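You operate a simulated robot arm through the tools that you are given. There is no shell and no other tool. Be economical: measure what you need, move in short steps, check, and stop when the job is done.

You run a simulated robot arm. Do the job below in one go: nothing can be reset, and whatever is moved stays where it is left.

Task
Put the 300 W cartridge from the top of the cloth-covered pile on top of the blue paper cup there.

The check looks at the end state, three seconds after you hand in, the way a careful person would. Anything else that was tipped, shoved, dropped, spilled or broken makes it a failure.

Robot
A 6-joint arm with a two-finger parallel gripper, fixed in place. Base frame: the origin is at the foot of the arm, x ahead of it, y to its left, z up; the work surface is at about z = 0.07. Lengths are in m, angles in degrees, forces in N, time in s.
With the tool pointing down near the work surface it reaches from about 0.16 to 0.58 m from the base axis. Its first joint turns from -66.0 to 66.0 degrees. Payload 2.1 kg.
Tool frame: the origin (TCP) lies between the finger pads and is the grasp point; the fingertips stand 0.03 m ahead of it; z points along the fingers, y is the line along which they close. The gripper opens to 0.094 m. The fingers are 0.028 m wide and 0.01 m thick; the gripper's body (0.05 by 0.096 m) begins 0.055 m behind the TCP.
Orientation is that of the tool frame in the base frame, as a unit quaternion [w, x, y, z]. With the fingers straight down and closing along the base's y, the tool's x points along the base's -x, its y along +y and its z along -z.

Tools
- The arm moves only by the tool arm_command. Its argument "rows" is a list of rows, each an object of numbers (a shift or turn left out is 0, a gripper value left out holds the last): "dx", "dy", "dz": the shift along the base's x, y, z in m; "ax", "ay", "az": the turn, a rotation vector about the base's x, y, z in degrees; "grip": the closure in counts, from 0 (fully open) to 255 (shut). In form: [{"dx": .., "dy": .., "dz": .., "ax": .., "ay": .., "az": .., "grip": ..}, ...]. A call has 1 to 8 rows; each row is the pose to reach, as a shift and turn from the pose commanded when the call began. A row lasts 0.2 s, in which the tool goes at most 0.05 m and 8.6 degrees; a call with a longer step from one row to the next is refused whole, and so is a gripper value outside its range. A pose out of reach is approached as far as the arm can. The call stops where the force on the tool passes 40 N (or 10 N more than at its start, if that is more) or the arm is blocked; 0.2 s more then pass. Each finger travels about 0.072 m/s and halts on what it meets, pressing with about 42 N; the grip force reading is that of the motor and also rises with nothing between the fingers. The clock runs only during rows and for 0.2 s after the last one: add rows that repeat a pose to give the fingers time. It gives the time, the measured TCP pose, the force on the tool (base axes), the opening and the grip force at its end, in the units of the frame above (readings bear some noise).
- Cameras (640 x 400 px; columns grow to the right, rows downward): "scene" is fixed at [0.0684, -0.3539, 0.492]; the picture's right is [0.81, -0.58, 0.00], its down [-0.25, -0.34, -0.91] and it looks along [0.53, 0.74, -0.42] (base axes); focal length 370 px, centre (320, 200). "wrist" rides on the gripper at [-0.037, 0, -0.058] in the tool frame; the picture's right is [0.00, -1.00, 0.00], its down [0.97, 0.00, -0.24] and it looks along [0.24, 0.00, 0.97] (tool axes); focal length 218 px, centre (320, 200).
- grab_frame(camera): a new picture of that camera. The clock stands still meanwhile.
- locate(camera, pixels): for up to 12 pixels [column, row] of the newest picture of that camera ("zoom" is the newest enlarged one), the place [x, y, z] in the base frame of the surface seen there, good to about 0.002 m, but the place of the scene camera against the robot may be out by one fixed shift of up to 0.025 m in any direction. The clock stands still meanwhile.
- zoom(camera, box): a new picture of the part [left, top, right, bottom] of that camera's present view, enlarged. The clock stands still meanwhile.
- sign_off(): hands the job in; it is judged then, once.

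Go step by step. Measure first, check grasps and placings, and put right what went wrong. The budget is 60 turns and 20 pictures, counting those below and the enlarged ones. Unless the task says otherwise, let go and move clear before handing in, and close with one line.

The tools are called after "Request:" by a JSON object that holds its "fn" and its "kwargs". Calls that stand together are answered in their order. arm_command: Moves the arm, as the interface text tells. Its arguments: {"type":"object","properties":{"rows":{"type":"array"}},"required":["rows"]} The other tools are called the same way: grab_frame (camera) takes a picture; locate (camera, pixels) gives the place of the surface under pixels of a picture; zoom (camera, box) takes an enlarged picture of a part of a camera's view; sign_off () hands the job in.

At the start:

```text
clock: 0.0
ee_pos: [0.3513, -0.0068, 0.3371]
tool_rot: [0.0, 0.0, 1.0, 0.0]
force: [-0.7, 0.8, 0.6]
finger_gap: 0.0939
finger_force: 0.0
```

scene: 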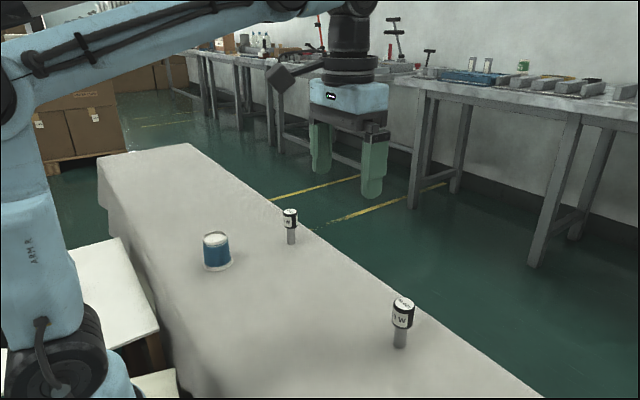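
wrist: 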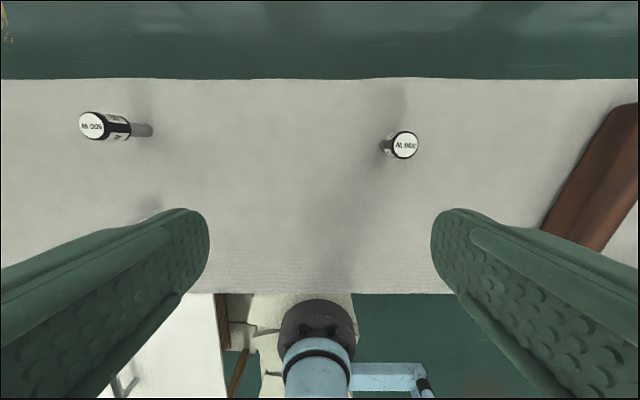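

Two cartridges stand in the scene picture, near (290,225) and (402,320), and the blue cup is near (216,250). I'll enlarge the views to read the labels.

Request:
{"fn": "zoom", "kwargs": {"camera": "scene", "box": [180, 190, 340, 290]}}

Request:
{"fn": "zoom", "kwargs": {"camera": "scene", "box": [340, 275, 460, 350]}}

Request:
{"fn": "zoom", "kwargs": {"camera": "wrist", "box": [60, 80, 460, 230]}}

```text
4.00 times, centred on (260, 240) of scene
```

zoom: 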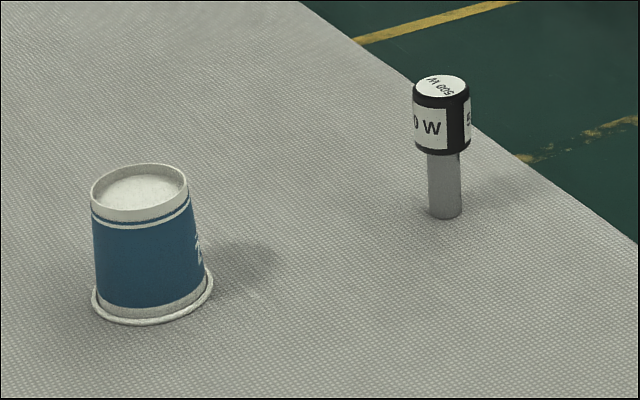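

```text
5.33 times, centred on (400, 312) of scene
```

zoom: 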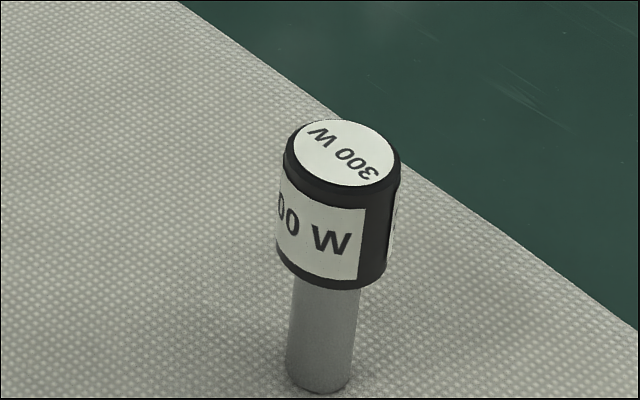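

```text
1.60 times, centred on (260, 155) of wrist
```

zoom: 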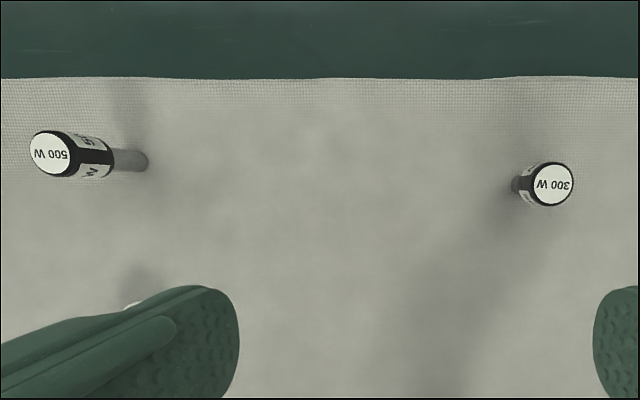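

The one on the right in the wrist view, with its top at (404,145), reads 300 W; the other reads 500 W. The cup stands upside down with a recessed base on top. I'll measure positions next.

Request:
{"fn": "locate", "kwargs": {"camera": "wrist", "pixels": [[405, 145], [393, 145], [416, 145], [405, 134], [405, 157], [383, 147], [360, 150], [440, 150], [400, 190], [90, 126], [147, 130], [155, 206]]}}

Request:
{"fn": "locate", "kwargs": {"camera": "scene", "pixels": [[404, 303], [402, 322], [399, 344], [415, 350], [290, 212], [291, 240], [215, 237], [205, 236], [226, 236], [218, 266], [245, 275], [216, 255]]}}

```text
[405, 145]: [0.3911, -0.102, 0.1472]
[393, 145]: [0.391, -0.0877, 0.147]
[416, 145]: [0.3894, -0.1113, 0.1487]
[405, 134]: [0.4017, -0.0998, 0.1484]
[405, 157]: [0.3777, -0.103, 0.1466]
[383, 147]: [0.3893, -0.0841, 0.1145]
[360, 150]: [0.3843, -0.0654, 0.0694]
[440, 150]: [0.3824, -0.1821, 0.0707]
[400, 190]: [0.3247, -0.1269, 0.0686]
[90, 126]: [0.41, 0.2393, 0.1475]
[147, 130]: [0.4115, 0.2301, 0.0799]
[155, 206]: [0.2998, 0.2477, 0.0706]
```

```text
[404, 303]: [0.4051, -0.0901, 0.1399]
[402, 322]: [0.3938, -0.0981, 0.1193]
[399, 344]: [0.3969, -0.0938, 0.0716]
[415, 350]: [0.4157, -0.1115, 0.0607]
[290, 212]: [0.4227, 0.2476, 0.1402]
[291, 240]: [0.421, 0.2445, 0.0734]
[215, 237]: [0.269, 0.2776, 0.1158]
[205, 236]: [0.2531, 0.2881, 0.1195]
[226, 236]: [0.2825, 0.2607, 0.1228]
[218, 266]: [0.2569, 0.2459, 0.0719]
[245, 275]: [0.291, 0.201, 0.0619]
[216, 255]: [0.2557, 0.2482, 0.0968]
```

The wrist view puts the 300 W head at about (0.390, -0.100) with its top at z 0.148, and the stem stands on cloth at 0.07. The scene camera is off by about (+0.0125, +0.008, -0.0075). I'll move above the cartridge.

Request:
{"fn": "arm_command", "kwargs": {"rows": [{"dx": 0.013, "dy": -0.031, "dz": -0.02, "grip": 0}, {"dx": 0.026, "dy": -0.062, "dz": -0.045}, {"dx": 0.039, "dy": -0.093, "dz": -0.07}, {"dx": 0.039, "dy": -0.093, "dz": -0.1}, {"dx": 0.039, "dy": -0.093, "dz": -0.1}]}}

Request:
{"fn": "grab_frame", "kwargs": {"camera": "wrist"}}

```text
clock: 1.2
ee_pos: [0.3894, -0.1004, 0.2366]
tool_rot: [0.0, 0.0, 1.0, 0.0]
force: [-1.0, -1.2, -0.3]
finger_gap: 0.0939
finger_force: 0.0
```

```text
14 pictures are left
```

wrist: 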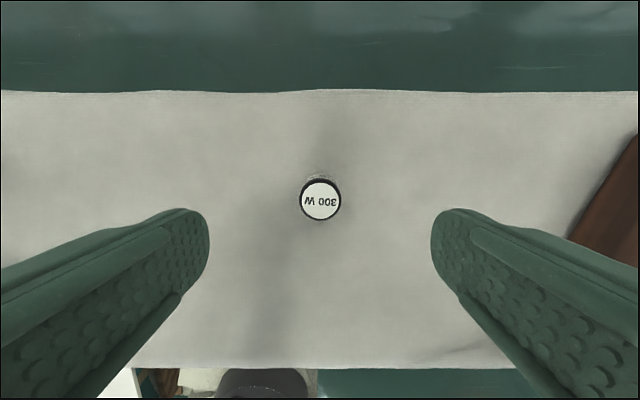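

Request:
{"fn": "locate", "kwargs": {"camera": "wrist", "pixels": [[320, 201], [302, 201], [338, 201], [320, 183], [320, 218], [320, 176], [280, 200], [360, 200]]}}

```text
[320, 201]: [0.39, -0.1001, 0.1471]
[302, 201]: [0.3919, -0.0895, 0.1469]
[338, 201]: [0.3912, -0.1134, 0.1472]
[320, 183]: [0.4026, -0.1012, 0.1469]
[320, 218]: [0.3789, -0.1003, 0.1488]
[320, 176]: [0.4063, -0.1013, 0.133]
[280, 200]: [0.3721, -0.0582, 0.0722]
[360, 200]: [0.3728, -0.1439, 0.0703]
```

The head at (320,201) is centred at (0.3907, -0.101), about 0.026 wide, right under the tool. I'll go straight down to TCP z≈0.131, leaving the fingers open.

Request:
{"fn": "arm_command", "kwargs": {"rows": [{"dx": 0.001, "dy": -0.0005, "dz": -0.03}, {"dx": 0.001, "dy": -0.0005, "dz": -0.06}, {"dx": 0.001, "dy": -0.0005, "dz": -0.085}, {"dx": 0.001, "dy": -0.0005, "dz": -0.1}, {"dx": 0.001, "dy": -0.0005, "dz": -0.105}, {"dx": 0.001, "dy": -0.0005, "dz": -0.105}]}}

Request:
{"fn": "zoom", "kwargs": {"camera": "scene", "box": [320, 240, 480, 365]}}

```text
clock: 2.6
ee_pos: [0.3916, -0.0974, 0.1316]
tool_rot: [0.0, 0.0, 1.0, 0.001]
force: [0.3, 0.1, 0.4]
finger_gap: 0.0937
finger_force: 0.1
```

```text
3.20 times, centred on (400, 302) of scene
```

zoom: 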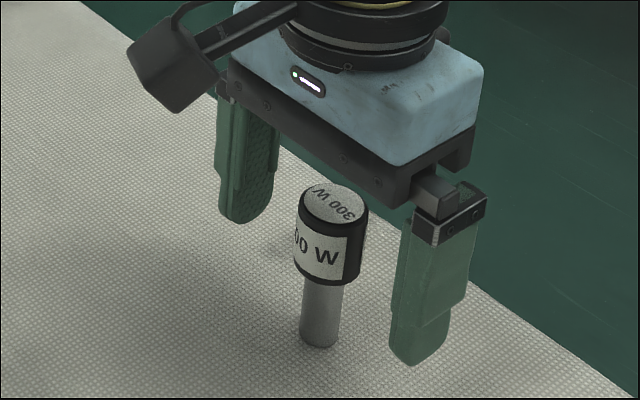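

The measured y is -0.0974, about 3 mm short of the cartridge axis at -0.101. I'll re-centre in y before closing.

Request:
{"fn": "arm_command", "kwargs": {"rows": [{"dx": -0.0005, "dy": -0.003}, {"dx": -0.0005, "dy": -0.003}, {"dx": -0.0005, "dy": -0.003}]}}

Request:
{"fn": "grab_frame", "kwargs": {"camera": "wrist"}}

```text
clock: 3.4
ee_pos: [0.3904, -0.1011, 0.1314]
tool_rot: [0.0, -0.001, 1.0, 0.0]
force: [0.5, 0.5, -0.3]
finger_gap: 0.0943
finger_force: 0.1
```

```text
12 pictures are left
```

wrist: 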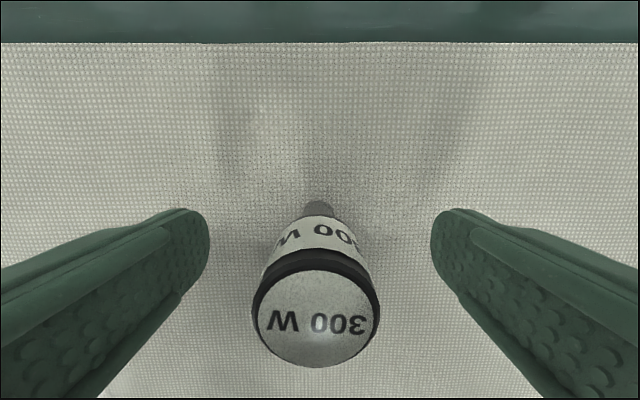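

The head spans columns 251–380, so it is centred within about 1 mm. I'll nudge +1 mm in y and close in stages.

Request:
{"fn": "arm_command", "kwargs": {"rows": [{"dy": 0.001, "grip": 100}, {"dy": 0.001, "grip": 150}, {"dy": 0.001, "grip": 165}, {"dy": 0.001, "grip": 175}, {"dy": 0.001, "grip": 185}, {"dy": 0.001, "grip": 200}, {"dy": 0.001, "grip": 220}, {"dy": 0.001, "grip": 220}]}}

Request:
{"fn": "grab_frame", "kwargs": {"camera": "wrist"}}

```text
clock: 5.2
ee_pos: [0.3911, -0.0998, 0.13]
tool_rot: [0.0, 0.001, 1.0, 0.0]
force: [0.5, -0.6, 0.4]
finger_gap: 0.0289
finger_force: 42.4
```

```text
11 pictures are left
```

wrist: 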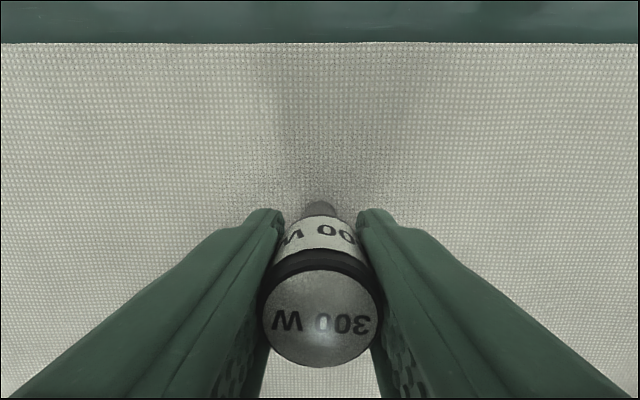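

The fingers hold the head at a 0.029 m opening and 42 N, and it is upright. I'll lift it straight up slowly.

Request:
{"fn": "arm_command", "kwargs": {"rows": [{"dz": 0.005}, {"dz": 0.015}, {"dz": 0.035}, {"dz": 0.06}, {"dz": 0.09}, {"dz": 0.12}, {"dz": 0.14}, {"dz": 0.14}]}}

Request:
{"fn": "grab_frame", "kwargs": {"camera": "scene"}}

```text
clock: 7.0
ee_pos: [0.392, -0.0988, 0.2713]
tool_rot: [0.0, 0.0, 1.0, 0.0]
force: [0.0, 0.6, -0.4]
finger_gap: 0.0288
finger_force: 41.8
```

```text
10 pictures are left
```

scene: 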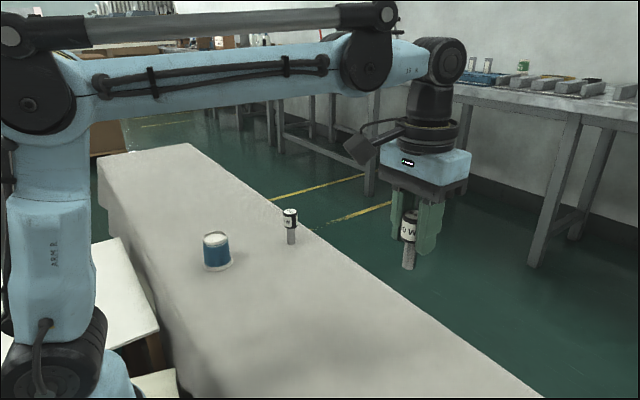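

The whole cartridge, stem included, came up cleanly (seen at 408,240). I'll carry it high to a spot just short of the cup so the wrist camera can see the cup.

Request:
{"fn": "arm_command", "kwargs": {"rows": [{"dx": -0.01, "dy": 0.02}, {"dx": -0.026, "dy": 0.052}, {"dx": -0.042, "dy": 0.084}, {"dx": -0.058, "dy": 0.116}, {"dx": -0.074, "dy": 0.148}, {"dx": -0.09, "dy": 0.18}, {"dx": -0.1, "dy": 0.2}, {"dx": -0.1, "dy": 0.2}]}}

Request:
{"fn": "arm_command", "kwargs": {"rows": [{"dx": -0.01, "dy": 0.02}, {"dx": -0.025, "dy": 0.05}, {"dx": -0.04, "dy": 0.082}, {"dx": -0.056, "dy": 0.114}, {"dx": -0.072, "dy": 0.146}, {"dx": -0.082, "dy": 0.164}, {"dx": -0.082, "dy": 0.164}]}}

Request:
{"fn": "grab_frame", "kwargs": {"camera": "wrist"}}

```text
clock: 8.8
ee_pos: [0.2894, 0.0993, 0.2733]
tool_rot: [0.001, 0.0, 1.0, -0.001]
force: [0.5, 0.2, -1.3]
finger_gap: 0.0287
finger_force: 41.7
```

```text
clock: 10.4
ee_pos: [0.21, 0.2619, 0.2712]
tool_rot: [-0.001, 0.0, 1.0, -0.001]
force: [-0.3, -0.2, -0.4]
finger_gap: 0.0289
finger_force: 41.6
```

```text
9 pictures are left
```

wrist: 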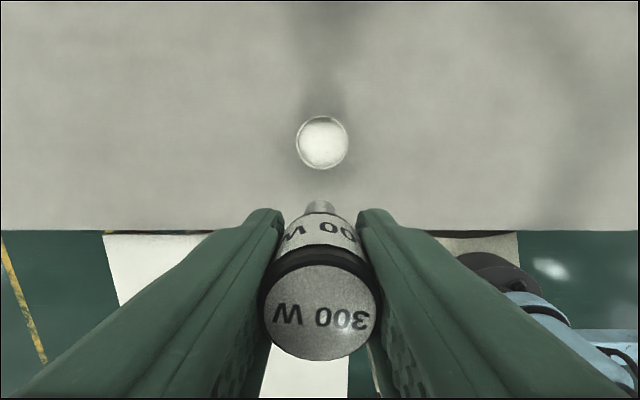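

Request:
{"fn": "locate", "kwargs": {"camera": "wrist", "pixels": [[322, 143], [302, 143], [343, 143], [322, 123], [322, 162], [296, 143], [348, 143], [322, 117], [322, 168], [320, 206], [316, 318], [280, 150]]}}

Request:
{"fn": "zoom", "kwargs": {"camera": "wrist", "box": [270, 105, 380, 220]}}

```text
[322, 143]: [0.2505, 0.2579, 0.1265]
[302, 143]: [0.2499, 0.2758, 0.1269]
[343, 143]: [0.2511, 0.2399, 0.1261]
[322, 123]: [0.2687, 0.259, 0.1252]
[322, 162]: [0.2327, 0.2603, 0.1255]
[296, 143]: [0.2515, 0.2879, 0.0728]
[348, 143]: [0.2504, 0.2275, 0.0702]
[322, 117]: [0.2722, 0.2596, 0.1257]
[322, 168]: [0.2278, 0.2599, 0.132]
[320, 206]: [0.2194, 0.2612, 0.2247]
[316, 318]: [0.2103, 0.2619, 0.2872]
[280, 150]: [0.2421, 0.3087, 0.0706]
```

```text
3.48 times, centred on (325, 162) of wrist
```

zoom: 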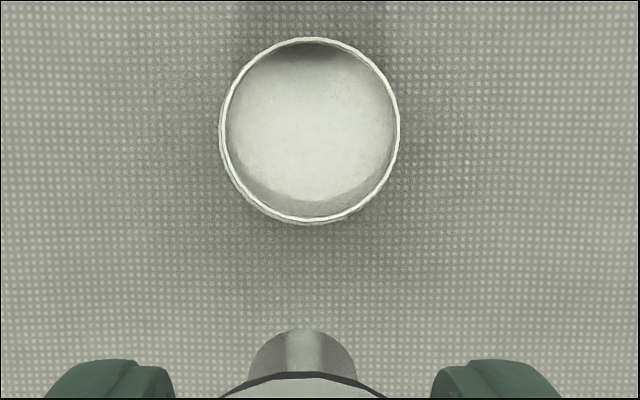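

The cup rim is centred at (0.250, 0.2585), with the recessed disc at z≈0.126 and the rim at about 0.131. The cartridge hangs under the TCP with its stem foot about 0.0595 below it. I'll move over the cup and lower to about 8 mm above the disc.

Request:
{"fn": "arm_command", "kwargs": {"rows": [{"dx": 0.015, "dy": -0.0015}, {"dx": 0.03, "dy": -0.003}, {"dx": 0.04, "dy": -0.0034, "dz": -0.01}, {"dx": 0.04, "dy": -0.0034, "dz": -0.035}, {"dx": 0.04, "dy": -0.0034, "dz": -0.06}, {"dx": 0.04, "dy": -0.0034, "dz": -0.072}, {"dx": 0.04, "dy": -0.0034, "dz": -0.077}, {"dx": 0.04, "dy": -0.0034, "dz": -0.077}]}}

Request:
{"fn": "zoom", "kwargs": {"camera": "scene", "box": [150, 180, 310, 280]}}

Request:
{"fn": "grab_frame", "kwargs": {"camera": "wrist"}}

```text
clock: 12.2
ee_pos: [0.2505, 0.2582, 0.1951]
tool_rot: [0.001, 0.0, 1.0, 0.0]
force: [0.6, 0.1, -0.1]
finger_gap: 0.0287
finger_force: 42.1
```

```text
4.00 times, centred on (230, 230) of scene
```

zoom: 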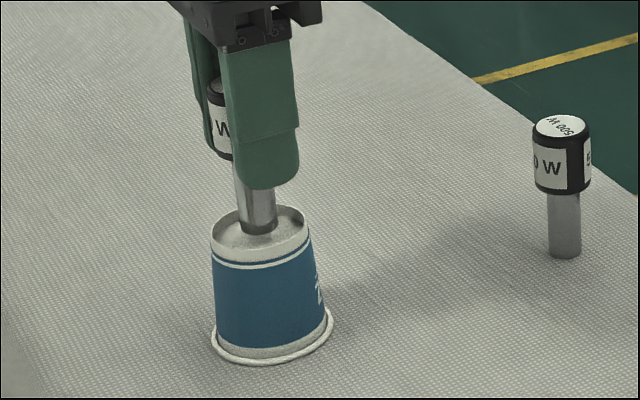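

```text
6 pictures are left
```

wrist: 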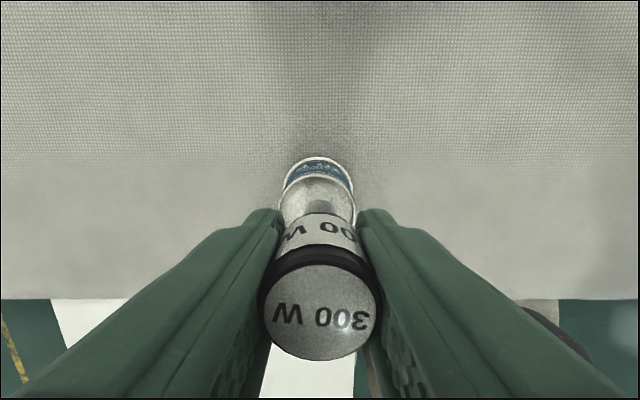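

The stem is centred over the cup disc (zoom 258,230). I'll lower in small steps and watch the force.

Request:
{"fn": "arm_command", "kwargs": {"rows": [{"dz": -0.002}, {"dz": -0.004}, {"dz": -0.006}, {"dz": -0.007}, {"dz": -0.007}]}}

Request:
{"fn": "arm_command", "kwargs": {"rows": [{"dz": -0.001}, {"dz": -0.001}]}}

```text
clock: 13.3
ee_pos: [0.2504, 0.2596, 0.1888]
tool_rot: [0.001, 0.0, 1.0, -0.001]
force: [0.2, -1.8, 16.3]
finger_gap: 0.0288
finger_force: 43.1
stopped in row 5: the force on the tool passed its limit (the readings are from after the stop); the commanded pose is now the measured one
```

```text
clock: 14.1
ee_pos: [0.2503, 0.2591, 0.188]
tool_rot: [0.0, 0.0, 1.0, -0.001]
force: [-0.1, -0.1, 16.4]
finger_gap: 0.0287
finger_force: 41.9
stopped in row 2: the force on the tool passed its limit (the readings are from after the stop); the commanded pose is now the measured one
```

The stem met the disc at TCP z≈0.188 and is pressing with 16 N. I'll back off in small steps until the load is almost gone.

Request:
{"fn": "arm_command", "kwargs": {"rows": [{"dz": 0.0005}, {"dz": 0.0005}]}}

```text
clock: 14.7
ee_pos: [0.25, 0.2581, 0.1875]
tool_rot: [0.0, 0.0, 1.0, 0.0]
force: [1.5, -0.7, 20.6]
finger_gap: 0.0287
finger_force: 41.8
```

Request:
{"fn": "arm_command", "kwargs": {"rows": [{"dz": 0.0008}, {"dz": 0.0008}]}}

```text
clock: 15.3
ee_pos: [0.2508, 0.2581, 0.1884]
tool_rot: [0.001, 0.001, 1.0, 0.001]
force: [0.0, -0.2, 4.4]
finger_gap: 0.0289
finger_force: 42.1
```

The load is down to 4 N, about 0.2 mm from zero. I'll take that off and check the view before releasing.

Request:
{"fn": "arm_command", "kwargs": {"rows": [{"dz": 0.0002}, {"dz": 0.0002}]}}

Request:
{"fn": "zoom", "kwargs": {"camera": "scene", "box": [150, 180, 310, 280]}}

```text
clock: 15.9
ee_pos: [0.2506, 0.2603, 0.1894]
tool_rot: [0.001, 0.0, 1.0, 0.0]
force: [0.1, -0.6, -0.2]
finger_gap: 0.029
finger_force: 42.4
```

```text
4.00 times, centred on (230, 230) of scene
```

zoom: 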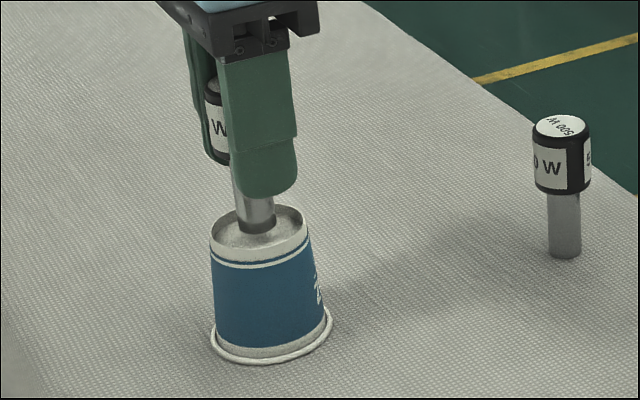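

The cartridge stands upright on the disc, the cup is in place and the load is about 0. I'll release gradually.

Request:
{"fn": "arm_command", "kwargs": {"rows": [{"grip": 180}, {"grip": 172}, {"grip": 168}, {"grip": 160}, {"grip": 150}, {"grip": 120}, {"grip": 80}, {"grip": 40}]}}

Request:
{"fn": "arm_command", "kwargs": {"rows": [{"grip": 0}, {"grip": 0}, {"grip": 0}]}}

Request:
{"fn": "grab_frame", "kwargs": {"camera": "wrist"}}

```text
clock: 17.7
ee_pos: [0.2505, 0.2607, 0.1888]
tool_rot: [0.001, 0.0, 1.0, 0.0]
force: [-1.6, -0.7, 0.3]
finger_gap: 0.0789
finger_force: 0.1
```

```text
clock: 18.5
ee_pos: [0.2505, 0.2599, 0.189]
tool_rot: [0.001, 0.0, 1.0, 0.0]
force: [-0.8, 0.2, 0.2]
finger_gap: 0.0942
finger_force: 0.1
```

```text
4 pictures are left
```

wrist: 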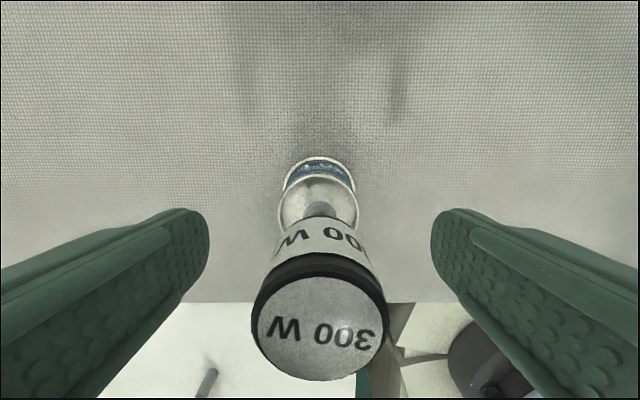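

The fingers are wide open and the cartridge stands by itself at (320,330). I'll go straight up to clear it.

Request:
{"fn": "arm_command", "kwargs": {"rows": [{"dz": 0.01}, {"dz": 0.03}, {"dz": 0.055}, {"dz": 0.08}, {"dz": 0.11}, {"dz": 0.13}, {"dz": 0.13}]}}

Request:
{"fn": "grab_frame", "kwargs": {"camera": "scene"}}

Request:
{"fn": "zoom", "kwargs": {"camera": "scene", "box": [150, 180, 310, 280]}}

```text
clock: 20.1
ee_pos: [0.2511, 0.2578, 0.3214]
tool_rot: [0.0, 0.001, 1.0, -0.001]
force: [-1.0, -0.4, 0.3]
finger_gap: 0.0938
finger_force: 0.1
```

```text
3 pictures are left
```

scene: 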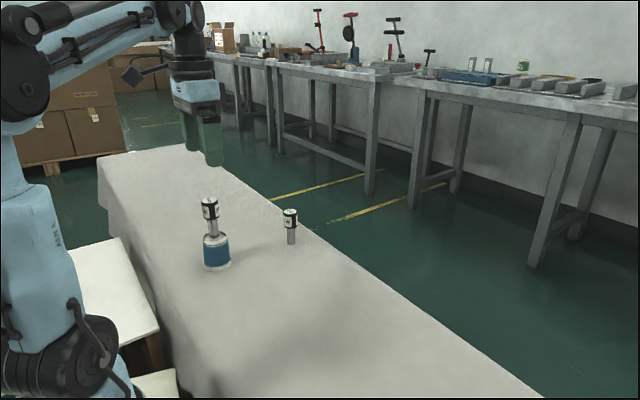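

```text
4.00 times, centred on (230, 230) of scene
```

zoom: 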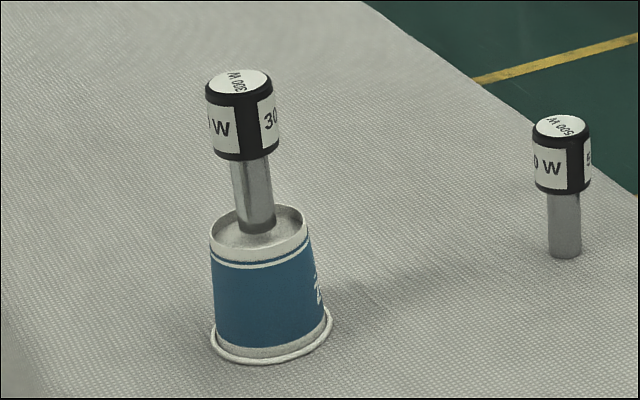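

The last zoom shows the 300 W cartridge standing upright on the cup's disc, with the cup and the 500 W cartridge where they were and the gripper clear. I'll hand in.

Request:
{"fn": "sign_off", "kwargs": {}}

```text
The job is handed in.
```

The 300 W cartridge is standing upright on top of the blue paper cup, the gripper is open and clear, and nothing else was moved.
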